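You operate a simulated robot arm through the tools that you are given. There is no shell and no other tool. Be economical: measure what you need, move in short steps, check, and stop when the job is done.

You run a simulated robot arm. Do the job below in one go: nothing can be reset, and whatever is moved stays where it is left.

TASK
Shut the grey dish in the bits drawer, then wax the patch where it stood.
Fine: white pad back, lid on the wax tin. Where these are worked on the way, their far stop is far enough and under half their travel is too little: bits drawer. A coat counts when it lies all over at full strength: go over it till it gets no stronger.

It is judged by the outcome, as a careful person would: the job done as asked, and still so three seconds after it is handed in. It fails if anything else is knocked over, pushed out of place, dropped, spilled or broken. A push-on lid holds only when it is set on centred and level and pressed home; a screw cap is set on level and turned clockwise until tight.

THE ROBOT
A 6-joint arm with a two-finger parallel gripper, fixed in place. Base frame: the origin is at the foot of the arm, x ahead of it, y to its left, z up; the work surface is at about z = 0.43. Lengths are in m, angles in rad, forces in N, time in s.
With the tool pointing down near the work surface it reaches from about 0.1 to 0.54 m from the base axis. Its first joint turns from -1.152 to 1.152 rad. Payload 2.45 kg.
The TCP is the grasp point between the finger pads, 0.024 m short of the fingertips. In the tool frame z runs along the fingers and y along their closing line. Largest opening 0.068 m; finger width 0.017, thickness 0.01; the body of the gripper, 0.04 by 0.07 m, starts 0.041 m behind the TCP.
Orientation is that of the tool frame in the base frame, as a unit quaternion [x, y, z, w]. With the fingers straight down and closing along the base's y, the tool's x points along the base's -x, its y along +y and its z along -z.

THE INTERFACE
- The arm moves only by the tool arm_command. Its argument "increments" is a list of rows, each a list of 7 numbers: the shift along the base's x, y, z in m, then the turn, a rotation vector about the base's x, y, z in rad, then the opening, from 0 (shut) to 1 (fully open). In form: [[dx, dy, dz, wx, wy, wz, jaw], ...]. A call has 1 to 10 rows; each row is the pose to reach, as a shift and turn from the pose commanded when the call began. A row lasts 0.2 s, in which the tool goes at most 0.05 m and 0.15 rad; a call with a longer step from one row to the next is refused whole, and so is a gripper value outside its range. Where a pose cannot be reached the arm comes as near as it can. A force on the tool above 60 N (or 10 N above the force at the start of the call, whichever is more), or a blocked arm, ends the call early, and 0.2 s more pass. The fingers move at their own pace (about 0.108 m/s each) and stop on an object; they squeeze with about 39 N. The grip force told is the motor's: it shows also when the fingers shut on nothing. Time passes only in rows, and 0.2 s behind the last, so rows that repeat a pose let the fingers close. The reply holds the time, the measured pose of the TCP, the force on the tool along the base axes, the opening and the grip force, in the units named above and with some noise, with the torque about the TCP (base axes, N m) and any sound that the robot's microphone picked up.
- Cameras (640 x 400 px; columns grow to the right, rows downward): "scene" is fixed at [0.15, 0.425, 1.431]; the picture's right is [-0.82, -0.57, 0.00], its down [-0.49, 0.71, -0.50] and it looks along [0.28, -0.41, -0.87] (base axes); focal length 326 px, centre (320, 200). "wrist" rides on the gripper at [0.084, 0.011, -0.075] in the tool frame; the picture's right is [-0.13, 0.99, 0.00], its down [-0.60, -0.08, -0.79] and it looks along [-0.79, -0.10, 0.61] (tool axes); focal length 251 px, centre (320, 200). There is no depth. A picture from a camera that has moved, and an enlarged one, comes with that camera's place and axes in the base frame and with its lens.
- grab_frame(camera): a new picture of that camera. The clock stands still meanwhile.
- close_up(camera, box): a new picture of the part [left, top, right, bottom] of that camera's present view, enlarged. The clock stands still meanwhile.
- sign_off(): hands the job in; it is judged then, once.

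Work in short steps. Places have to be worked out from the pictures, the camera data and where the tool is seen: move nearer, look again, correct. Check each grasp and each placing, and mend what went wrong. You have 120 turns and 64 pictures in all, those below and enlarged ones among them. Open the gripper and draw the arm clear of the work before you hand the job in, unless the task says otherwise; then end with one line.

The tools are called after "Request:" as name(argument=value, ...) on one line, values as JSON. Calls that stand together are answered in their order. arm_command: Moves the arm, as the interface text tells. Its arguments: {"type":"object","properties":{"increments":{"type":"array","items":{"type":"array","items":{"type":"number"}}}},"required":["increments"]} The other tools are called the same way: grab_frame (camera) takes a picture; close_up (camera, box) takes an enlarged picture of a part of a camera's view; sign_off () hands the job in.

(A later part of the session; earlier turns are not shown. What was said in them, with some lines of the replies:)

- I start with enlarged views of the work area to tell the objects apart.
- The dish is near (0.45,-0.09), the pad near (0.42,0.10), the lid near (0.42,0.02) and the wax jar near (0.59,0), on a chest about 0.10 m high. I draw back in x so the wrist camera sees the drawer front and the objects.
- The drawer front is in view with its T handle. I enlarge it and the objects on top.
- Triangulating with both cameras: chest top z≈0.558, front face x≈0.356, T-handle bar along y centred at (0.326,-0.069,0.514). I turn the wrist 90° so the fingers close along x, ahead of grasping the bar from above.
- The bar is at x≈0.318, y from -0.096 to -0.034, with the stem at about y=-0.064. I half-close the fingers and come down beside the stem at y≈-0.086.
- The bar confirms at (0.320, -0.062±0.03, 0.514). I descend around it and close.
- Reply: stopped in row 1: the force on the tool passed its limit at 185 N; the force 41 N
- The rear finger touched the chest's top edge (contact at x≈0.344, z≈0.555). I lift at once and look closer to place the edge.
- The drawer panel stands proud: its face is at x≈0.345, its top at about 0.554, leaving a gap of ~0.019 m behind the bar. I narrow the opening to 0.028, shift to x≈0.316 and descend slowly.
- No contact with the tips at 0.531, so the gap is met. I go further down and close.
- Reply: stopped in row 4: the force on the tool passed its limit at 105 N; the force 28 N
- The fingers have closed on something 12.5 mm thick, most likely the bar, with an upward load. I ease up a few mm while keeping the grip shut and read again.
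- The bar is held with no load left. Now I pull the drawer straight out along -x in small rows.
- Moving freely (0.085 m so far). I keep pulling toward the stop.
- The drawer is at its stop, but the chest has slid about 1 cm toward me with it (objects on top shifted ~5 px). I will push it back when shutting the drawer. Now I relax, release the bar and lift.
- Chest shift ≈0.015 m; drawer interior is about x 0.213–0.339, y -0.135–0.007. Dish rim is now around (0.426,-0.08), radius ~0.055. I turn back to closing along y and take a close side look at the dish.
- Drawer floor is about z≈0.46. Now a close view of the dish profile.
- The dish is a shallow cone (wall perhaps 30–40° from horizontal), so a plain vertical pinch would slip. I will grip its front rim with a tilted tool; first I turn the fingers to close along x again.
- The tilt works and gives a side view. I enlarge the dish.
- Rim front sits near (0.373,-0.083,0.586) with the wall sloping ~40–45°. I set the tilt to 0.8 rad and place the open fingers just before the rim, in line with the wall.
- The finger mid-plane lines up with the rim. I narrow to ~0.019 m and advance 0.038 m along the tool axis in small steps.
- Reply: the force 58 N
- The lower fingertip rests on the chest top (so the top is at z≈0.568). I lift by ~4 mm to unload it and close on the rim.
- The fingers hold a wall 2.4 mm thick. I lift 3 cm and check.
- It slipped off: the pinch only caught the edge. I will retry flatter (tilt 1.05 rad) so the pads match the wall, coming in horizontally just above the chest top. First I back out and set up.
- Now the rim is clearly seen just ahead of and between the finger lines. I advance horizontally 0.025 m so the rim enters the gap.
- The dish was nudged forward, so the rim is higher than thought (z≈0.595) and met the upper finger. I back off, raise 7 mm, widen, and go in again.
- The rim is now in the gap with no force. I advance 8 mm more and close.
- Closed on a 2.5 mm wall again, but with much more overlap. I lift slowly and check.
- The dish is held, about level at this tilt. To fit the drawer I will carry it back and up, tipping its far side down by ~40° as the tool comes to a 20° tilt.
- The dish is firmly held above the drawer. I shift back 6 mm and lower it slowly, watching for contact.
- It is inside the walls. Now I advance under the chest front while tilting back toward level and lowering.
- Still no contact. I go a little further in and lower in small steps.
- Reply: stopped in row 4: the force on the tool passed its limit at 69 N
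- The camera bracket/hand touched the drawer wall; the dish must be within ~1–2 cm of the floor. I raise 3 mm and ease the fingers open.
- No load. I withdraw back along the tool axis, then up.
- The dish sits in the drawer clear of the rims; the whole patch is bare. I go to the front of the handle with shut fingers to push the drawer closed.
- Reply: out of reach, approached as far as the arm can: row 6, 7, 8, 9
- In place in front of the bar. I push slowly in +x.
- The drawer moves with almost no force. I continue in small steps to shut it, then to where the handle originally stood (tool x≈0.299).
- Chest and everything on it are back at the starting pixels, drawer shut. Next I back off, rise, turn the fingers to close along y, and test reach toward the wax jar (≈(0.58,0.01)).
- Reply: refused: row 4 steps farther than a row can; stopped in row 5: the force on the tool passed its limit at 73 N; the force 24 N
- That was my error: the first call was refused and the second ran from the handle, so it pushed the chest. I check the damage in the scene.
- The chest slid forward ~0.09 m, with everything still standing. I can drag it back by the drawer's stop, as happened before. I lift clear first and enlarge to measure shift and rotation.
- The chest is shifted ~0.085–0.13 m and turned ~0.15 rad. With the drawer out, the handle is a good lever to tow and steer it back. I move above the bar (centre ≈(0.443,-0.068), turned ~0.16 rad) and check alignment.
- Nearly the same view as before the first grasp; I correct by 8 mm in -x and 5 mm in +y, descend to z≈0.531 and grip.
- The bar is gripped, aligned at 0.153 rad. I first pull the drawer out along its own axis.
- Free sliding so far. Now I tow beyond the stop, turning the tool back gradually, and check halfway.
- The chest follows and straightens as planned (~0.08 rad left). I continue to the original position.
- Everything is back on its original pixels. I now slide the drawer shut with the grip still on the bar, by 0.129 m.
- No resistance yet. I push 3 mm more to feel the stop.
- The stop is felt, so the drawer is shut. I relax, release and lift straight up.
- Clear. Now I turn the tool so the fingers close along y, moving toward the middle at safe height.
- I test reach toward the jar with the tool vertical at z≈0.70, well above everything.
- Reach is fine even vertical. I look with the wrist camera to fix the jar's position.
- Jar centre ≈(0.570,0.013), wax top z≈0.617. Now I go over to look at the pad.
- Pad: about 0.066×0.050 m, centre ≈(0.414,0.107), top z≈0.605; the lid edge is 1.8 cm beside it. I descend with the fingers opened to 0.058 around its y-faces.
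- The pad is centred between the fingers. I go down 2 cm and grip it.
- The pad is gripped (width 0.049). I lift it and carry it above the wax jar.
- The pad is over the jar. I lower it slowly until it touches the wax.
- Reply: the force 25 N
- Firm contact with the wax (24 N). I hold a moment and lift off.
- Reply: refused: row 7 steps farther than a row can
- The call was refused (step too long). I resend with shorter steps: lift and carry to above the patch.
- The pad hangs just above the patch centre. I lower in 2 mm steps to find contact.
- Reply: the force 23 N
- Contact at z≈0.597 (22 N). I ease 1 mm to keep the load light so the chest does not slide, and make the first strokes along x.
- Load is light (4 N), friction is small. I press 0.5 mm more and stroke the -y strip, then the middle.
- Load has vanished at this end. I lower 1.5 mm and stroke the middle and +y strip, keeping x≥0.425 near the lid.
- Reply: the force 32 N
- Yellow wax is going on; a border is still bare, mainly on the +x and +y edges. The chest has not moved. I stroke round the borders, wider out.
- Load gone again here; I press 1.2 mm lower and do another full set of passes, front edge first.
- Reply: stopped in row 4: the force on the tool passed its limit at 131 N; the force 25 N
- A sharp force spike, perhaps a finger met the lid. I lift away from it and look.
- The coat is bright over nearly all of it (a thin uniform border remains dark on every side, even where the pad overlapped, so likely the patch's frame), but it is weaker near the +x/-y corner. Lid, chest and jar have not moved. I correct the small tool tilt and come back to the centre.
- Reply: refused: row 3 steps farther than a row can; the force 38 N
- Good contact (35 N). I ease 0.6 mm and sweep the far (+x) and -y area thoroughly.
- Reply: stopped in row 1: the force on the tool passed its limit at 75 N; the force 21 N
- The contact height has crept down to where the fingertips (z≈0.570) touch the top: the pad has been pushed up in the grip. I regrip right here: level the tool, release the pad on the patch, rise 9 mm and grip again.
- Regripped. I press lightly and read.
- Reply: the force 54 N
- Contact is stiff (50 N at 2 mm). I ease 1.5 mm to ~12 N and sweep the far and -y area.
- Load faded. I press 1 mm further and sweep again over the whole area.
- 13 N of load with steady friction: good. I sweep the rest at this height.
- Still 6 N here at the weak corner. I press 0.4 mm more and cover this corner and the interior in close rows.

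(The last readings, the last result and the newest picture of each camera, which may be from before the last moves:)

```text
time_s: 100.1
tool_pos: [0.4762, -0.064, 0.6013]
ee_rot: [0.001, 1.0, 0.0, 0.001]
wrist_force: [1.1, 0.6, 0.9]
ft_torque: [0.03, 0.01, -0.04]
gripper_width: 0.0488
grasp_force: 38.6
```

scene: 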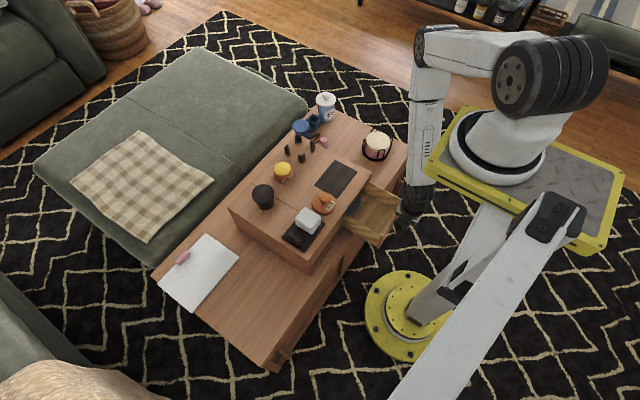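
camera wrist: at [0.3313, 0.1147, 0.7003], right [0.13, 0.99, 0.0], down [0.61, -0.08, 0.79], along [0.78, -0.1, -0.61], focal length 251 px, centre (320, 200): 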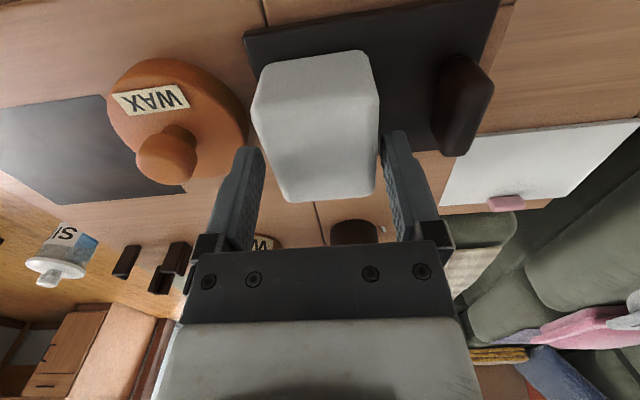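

Now I lift off, draw back and look at the coat closely.

Request:
arm_command(increments=[[0, 0, 0.01, 0, 0, 0, 0.5], [0, 0, 0.04, 0, 0, 0, 0.5], [-0.03, 0.01, 0.07, 0, 0, 0, 0.5], [-0.07, 0.02, 0.09, 0, 0, 0, 0.5], [-0.11, 0.04, 0.1, 0, 0, 0, 0.5], [-0.14, 0.07, 0.1, 0, 0, 0, 0.5]])

Request:
close_up(camera="scene", box=[290, 140, 380, 210])

```text
time_s: 101.5
tool_pos: [0.3351, 0.0043, 0.6991]
ee_rot: [0.001, 1.0, 0.0, -0.002]
wrist_force: [-0.3, 0.2, -0.3]
ft_torque: [0.02, 0.01, 0.0]
gripper_width: 0.0489
grasp_force: 38.9
```

```text
5.71 times, centred on (335, 175) of scene
camera zoom: at [0.1501, 0.4249, 1.431], right [-0.82, -0.57, 0.0], down [-0.49, 0.71, -0.5], along [0.28, -0.41, -0.87], focal length 1862 px, centre (234, 343)
```

zoom: 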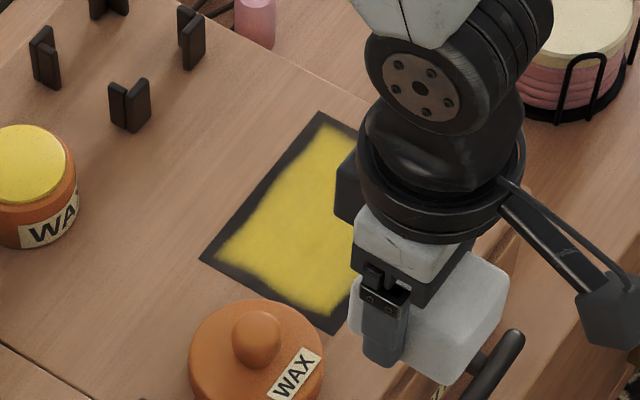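

The visible coat is now even and strong. I return the pad to its tray, first to just above its home spot (0.415,0.105).

Request:
arm_command(increments=[[0.0, 0.03, 0, 0, 0, 0, 0.5], [0.02, 0.06, 0, 0, 0, 0, 0.5], [0.05, 0.085, 0, 0, 0, 0, 0.5], [0.08, 0.1005, -0.02, 0, 0, 0, 0.5], [0.08, 0.1005, -0.05, 0, 0, 0, 0.5], [0.08, 0.1005, -0.075, 0, 0, 0, 0.5], [0.08, 0.1005, -0.083, 0, 0, 0, 0.5]])

Request:
close_up(camera="scene", box=[270, 140, 390, 255])

```text
time_s: 103.1
tool_pos: [0.4167, 0.1029, 0.619]
ee_rot: [0.0, 1.0, -0.001, -0.001]
wrist_force: [-0.5, 0.6, 0.1]
ft_torque: [0.0, -0.01, 0.03]
gripper_width: 0.0489
grasp_force: 38.6
```

```text
3.48 times, centred on (330, 198) of scene
camera zoom: at [0.15, 0.425, 1.431], right [-0.82, -0.57, 0.0], down [-0.49, 0.71, -0.5], along [0.28, -0.41, -0.87], focal length 1133 px, centre (285, 209)
```

zoom: 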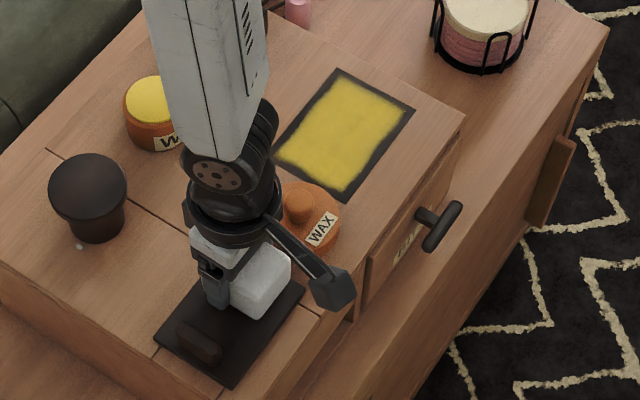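

The coat is even all over, with the same thin frame on every side even where the pad overlapped it by over 1 cm. I now lower the pad to the tray.

Request:
arm_command(increments=[[-0.001, 0.001, -0.003, 0, 0, 0, 0.5], [-0.001, 0.001, -0.006, 0, 0, 0, 0.5], [-0.001, 0.001, -0.008, 0, 0, 0, 0.5]])

```text
time_s: 103.9
tool_pos: [0.415, 0.1048, 0.6122]
ee_rot: [0.0, 1.0, 0.0, 0.0]
wrist_force: [0.1, -0.4, 3.8]
ft_torque: [0.04, 0.13, -0.02]
gripper_width: 0.0493
grasp_force: 39.1
```

Light contact (4 N) at z≈0.612. One more millimetre, then I open to 0.059 m and rise.

Request:
arm_command(increments=[[0, 0, -0.0007, 0, 0, 0, 0.5], [0, 0, -0.0007, 0, 0, 0, 0.78], [0, 0, -0.0007, 0, 0, 0, 0.86], [0, 0, -0.0007, 0, 0, 0, 0.86], [0, 0, 0.02, 0, 0, 0, 0.86], [0, 0, 0.06, 0, 0, 0, 0.86], [-0.02, 0, 0.1, 0, 0, 0, 0.86]])

```text
time_s: 105.5
tool_pos: [0.3939, 0.1028, 0.7106]
ee_rot: [0.0, 1.0, -0.001, -0.002]
wrist_force: [0.0, -0.2, 0.3]
ft_torque: [-0.02, -0.01, -0.01]
gripper_width: 0.0584
grasp_force: 0.1
```

Now the lid. I move back over it and look with the wrist camera.

Request:
arm_command(increments=[[-0.015, -0.035, 0, 0, 0, 0, 0.7], [-0.03, -0.07, -0.02, 0, 0, 0, 0.6], [-0.03, -0.074, -0.03, 0, 0, 0, 0.6]])

Request:
grab_frame(camera="wrist")

```text
time_s: 106.3
tool_pos: [0.3647, 0.0306, 0.684]
ee_rot: [0.0, 1.0, 0.0, -0.001]
wrist_force: [-0.9, 0.7, -0.2]
ft_torque: [-0.02, 0.03, 0.01]
gripper_width: 0.0409
grasp_force: 0.0
```

```text
3 pictures are left
camera wrist: at [0.2802, 0.0394, 0.7563], right [0.13, 0.99, 0.0], down [0.61, -0.08, 0.79], along [0.79, -0.1, -0.61], focal length 251 px, centre (320, 200)
```

wrist: 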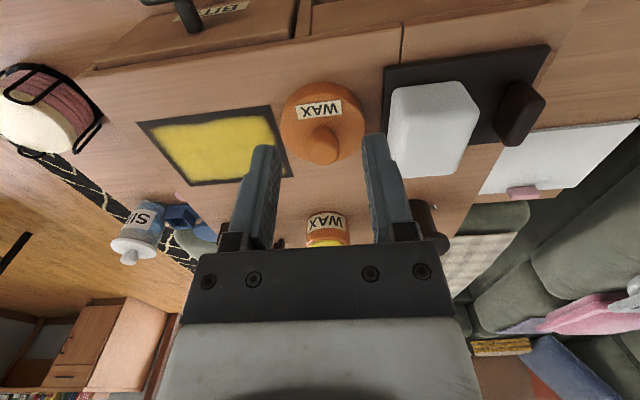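

The pad sits properly on its tray. The lid's knob is at about (0.411,0.025), centre z≈0.600, with the disc top near 0.589. I descend over the knob, stopping with the tips just above the disc.

Request:
arm_command(increments=[[0.025, -0.003, 0, 0, 0, 0, 0.6], [0.047, -0.005, -0.015, 0, 0, 0, 0.6], [0.047, -0.005, -0.045, 0, 0, 0, 0.6], [0.047, -0.005, -0.058, 0, 0, 0, 0.6], [0.047, -0.005, -0.064, 0, 0, 0, 0.6]])

```text
time_s: 107.5
tool_pos: [0.4109, 0.0261, 0.6176]
ee_rot: [0.0, 1.0, -0.001, -0.002]
wrist_force: [-0.3, -0.1, -0.3]
ft_torque: [0.01, 0.02, -0.01]
gripper_width: 0.0406
grasp_force: 0.1
```

No contact. I feel downward in 2 mm steps.

Request:
arm_command(increments=[[0, 0, -0.002, 0, 0, 0, 0.6], [0, 0, -0.004, 0, 0, 0, 0.6]])

```text
time_s: 108.1
tool_pos: [0.4114, 0.0251, 0.6148]
ee_rot: [0.0, 1.0, -0.002, -0.001]
wrist_force: [0.2, 0.8, 0.2]
ft_torque: [0.0, 0.01, 0.03]
gripper_width: 0.0407
grasp_force: 0.0
```

Request:
arm_command(increments=[[0, 0, -0.002, 0, 0, 0, 0.6], [0, 0, -0.004, 0, 0, 0, 0.6]])

Request:
close_up(camera="wrist", box=[220, 60, 420, 200])

```text
time_s: 108.7
tool_pos: [0.4124, 0.0254, 0.6117]
ee_rot: [0.0, 1.0, -0.001, -0.001]
wrist_force: [-5.8, 4.2, 43.6]
ft_torque: [0.19, 0.12, -0.12]
gripper_width: 0.0408
grasp_force: 0.1
```

```text
2.86 times, centred on (320, 130) of wrist
camera zoom: at [0.3291, 0.0357, 0.6847], right [0.13, 0.99, 0.0], down [0.61, -0.08, 0.79], along [0.78, -0.1, -0.61], focal length 718 px, centre (320, 400)
```

zoom: 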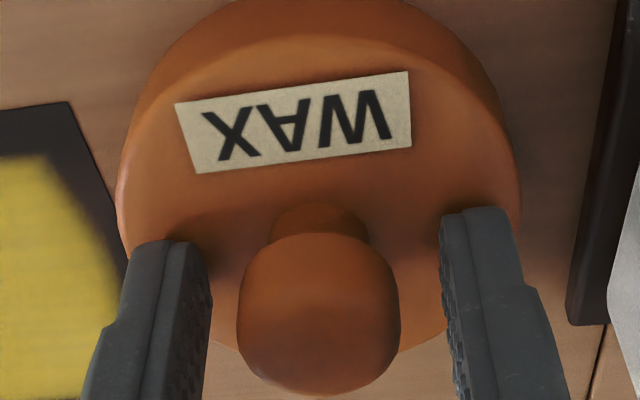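

The tips rest on the disc (top z≈0.588) and the knob is centred between the fingers in both directions. I rise 1.5 mm and grip it.

Request:
arm_command(increments=[[0, 0, 0.0025, 0, 0, 0, 0.6], [0, 0, 0.0025, 0, 0, 0, 0.3], [0, 0, 0.0025, 0, 0, 0, 0.1], [0, 0, 0.0025, 0, 0, 0, 0.1]])

```text
time_s: 109.7
tool_pos: [0.4128, 0.0258, 0.6109]
ee_rot: [0.001, 1.0, -0.001, -0.002]
wrist_force: [-0.3, -0.6, 1.4]
ft_torque: [0.01, -0.08, 0.01]
gripper_width: 0.024
grasp_force: 38.5
```

The knob is held (width 0.024). I lift the lid and carry it above the jar.

Request:
arm_command(increments=[[0, 0, 0.01, 0, 0, 0, 0.1], [0, 0, 0.04, 0, 0, 0, 0.1], [0, 0, 0.075, 0, 0, 0, 0.1], [0.035, -0.003, 0.085, 0, 0, 0, 0.1], [0.07, -0.006, 0.085, 0, 0, 0, 0.1], [0.105, -0.009, 0.085, 0, 0, 0, 0.1], [0.135, -0.012, 0.08, 0, 0, 0, 0.1], [0.159, -0.013, 0.065, 0, 0, 0, 0.1]])

Request:
close_up(camera="scene", box=[250, 140, 330, 200])

```text
time_s: 111.5
tool_pos: [0.5722, 0.0121, 0.6772]
ee_rot: [0.001, 1.0, -0.001, -0.001]
wrist_force: [1.0, 0.3, 0.5]
ft_torque: [-0.02, 0.04, -0.01]
gripper_width: 0.0238
grasp_force: 38.6
```

```text
6.67 times, centred on (290, 170) of scene
camera zoom: at [0.15, 0.425, 1.431], right [-0.82, -0.57, 0.0], down [-0.49, 0.71, -0.5], along [0.28, -0.41, -0.87], focal length 2172 px, centre (520, 400)
```

zoom: 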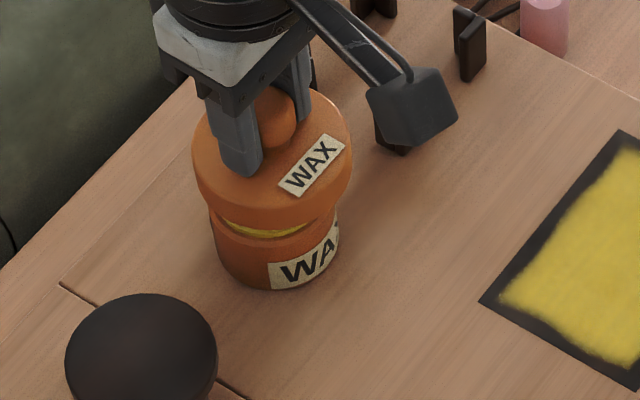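

Against the lid's known position, the jar sits ~5 mm further in +x ((0.576,0.012)). I shift by that and lower gently.

Request:
arm_command(increments=[[0.005, 0, 0, 0, 0, 0, 0.1], [0.005, 0, -0.01, 0, 0, 0, 0.1], [0.005, 0, -0.018, 0, 0, 0, 0.1], [0.005, 0, -0.022, 0, 0, 0, 0.1]])

```text
time_s: 112.5
tool_pos: [0.5774, 0.0127, 0.654]
ee_rot: [-0.001, 1.0, -0.001, -0.001]
wrist_force: [-0.5, 0.0, -0.8]
ft_torque: [-0.01, 0.01, 0.0]
gripper_width: 0.0239
grasp_force: 38.9
```

Request:
arm_command(increments=[[0, 0, -0.002, 0, 0, 0, 0.1], [0, 0, -0.004, 0, 0, 0, 0.1]])

```text
time_s: 113.1
tool_pos: [0.5769, 0.0118, 0.6518]
ee_rot: [0.0, 1.0, 0.0, -0.001]
wrist_force: [0.1, 1.3, -0.7]
ft_torque: [0.0, 0.0, -0.03]
gripper_width: 0.024
grasp_force: 38.9
```

Request:
arm_command(increments=[[0, 0, -0.002, 0, 0, 0, 0.1], [0, 0, -0.004, 0, 0, 0, 0.1], [0, 0, -0.005, 0, 0, 0, 0.1]])

```text
time_s: 113.9
tool_pos: [0.5765, 0.012, 0.6462]
ee_rot: [0.0, 1.0, -0.001, -0.001]
wrist_force: [0.2, -0.5, -0.8]
ft_torque: [0.01, 0.01, -0.03]
gripper_width: 0.0238
grasp_force: 39.0
```

The skirt must already be round the jar top with no side force, so it is well centred. I continue down.

Request:
arm_command(increments=[[0, 0, -0.002, 0, 0, 0, 0.1], [0, 0, -0.004, 0, 0, 0, 0.1]])

```text
time_s: 114.5
tool_pos: [0.5765, 0.0121, 0.6447]
ee_rot: [0.0, 1.0, -0.001, -0.001]
wrist_force: [-10.2, 1.9, 31.3]
ft_torque: [0.08, 0.4, 0.0]
gripper_width: 0.0236
grasp_force: 39.3
heard: snap
```

A snap: the lid is on. I press 1 mm more to be sure it is home.

Request:
arm_command(increments=[[0, 0, -0.001, 0, 0, 0, 0.1], [0, 0, -0.001, 0, 0, 0, 0.1]])

```text
time_s: 115.1
tool_pos: [0.5775, 0.0128, 0.6428]
ee_rot: [0.001, 1.0, -0.001, 0.001]
wrist_force: [-15.5, 5.8, 51.9]
ft_torque: [0.16, 0.56, 0.02]
gripper_width: 0.0237
grasp_force: 39.0
```

It is solid at 52 N. I relax the load, open the fingers, and lift straight away.

Request:
arm_command(increments=[[0, 0, 0.002, 0, 0, 0, 0.1], [0, 0, 0.002, 0, 0, 0, 0.4], [0, 0, 0.002, 0, 0, 0, 0.6], [0, 0, 0.002, 0, 0, 0, 0.6], [0, 0, 0.02, 0, 0, 0, 0.6], [0, 0, 0.06, 0, 0, 0, 0.6], [-0.03, 0, 0.1, 0, 0, 0, 0.6], [-0.07, 0, 0.12, 0, 0, 0, 0.6], [-0.12, 0, 0.12, 0, 0, 0, 0.6], [-0.165, 0, 0.13, 0, 0, 0, 0.6]])

```text
time_s: 117.3
tool_pos: [0.4107, 0.0125, 0.7714]
ee_rot: [0.0, 1.0, -0.001, -0.001]
wrist_force: [1.4, 0.2, -0.3]
ft_torque: [0.02, 0.0, -0.01]
gripper_width: 0.0406
grasp_force: 0.0
```

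I draw back out of the scene camera's way and take the last picture to check the whole.

Request:
arm_command(increments=[[-0.04, 0, 0.01, 0, 0, 0, 0.8], [-0.08, 0, 0.02, 0, 0, 0, 1], [-0.12, 0, 0.02, 0, 0, 0, 1], [-0.16, 0, 0.02, 0, 0, 0, 1], [-0.19, 0, 0.02, 0, 0, 0, 1]])

Request:
close_up(camera="scene", box=[210, 110, 410, 250])

```text
time_s: 118.5
tool_pos: [0.2328, 0.0176, 0.7716]
ee_rot: [0.0, 1.0, 0.0, -0.002]
wrist_force: [-0.1, -0.7, -0.3]
ft_torque: [0.0, 0.0, -0.01]
gripper_width: 0.0681
grasp_force: 0.0
out of reach, approached as far as the arm can: row 4, 5
```

```text
2.86 times, centred on (310, 180) of scene
camera zoom: at [0.15, 0.425, 1.431], right [-0.82, -0.57, 0.0], down [-0.49, 0.71, -0.5], along [0.28, -0.41, -0.87], focal length 931 px, centre (349, 257)
```

zoom: 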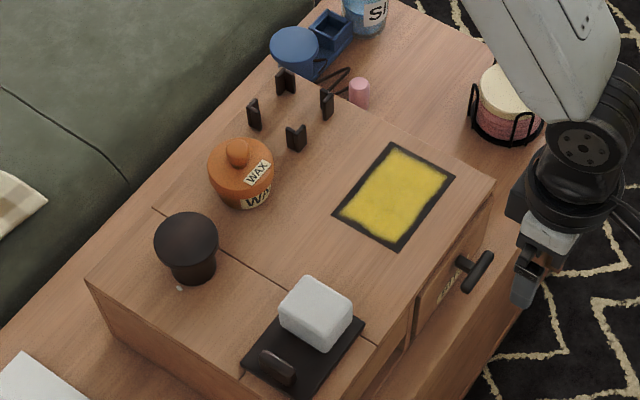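

The drawer is shut, the lid sits level on the tin, the pad is on its tray, and the coat is even. The arm is clear with the gripper open, so I hand in.

Request:
sign_off()

```text
The job is handed in.
```

The grey dish is shut in the bits drawer, the patch is waxed, the white pad is back on its tray, and the lid snapped onto the wax tin. A thin dark border stayed bare all round the patch; I took it for a frame because the pad overlapped it. A badly sequenced command of mine also pushed the chest about 0.1 m and turned it slightly. I towed it back to its starting place in the picture, and nothing fell.
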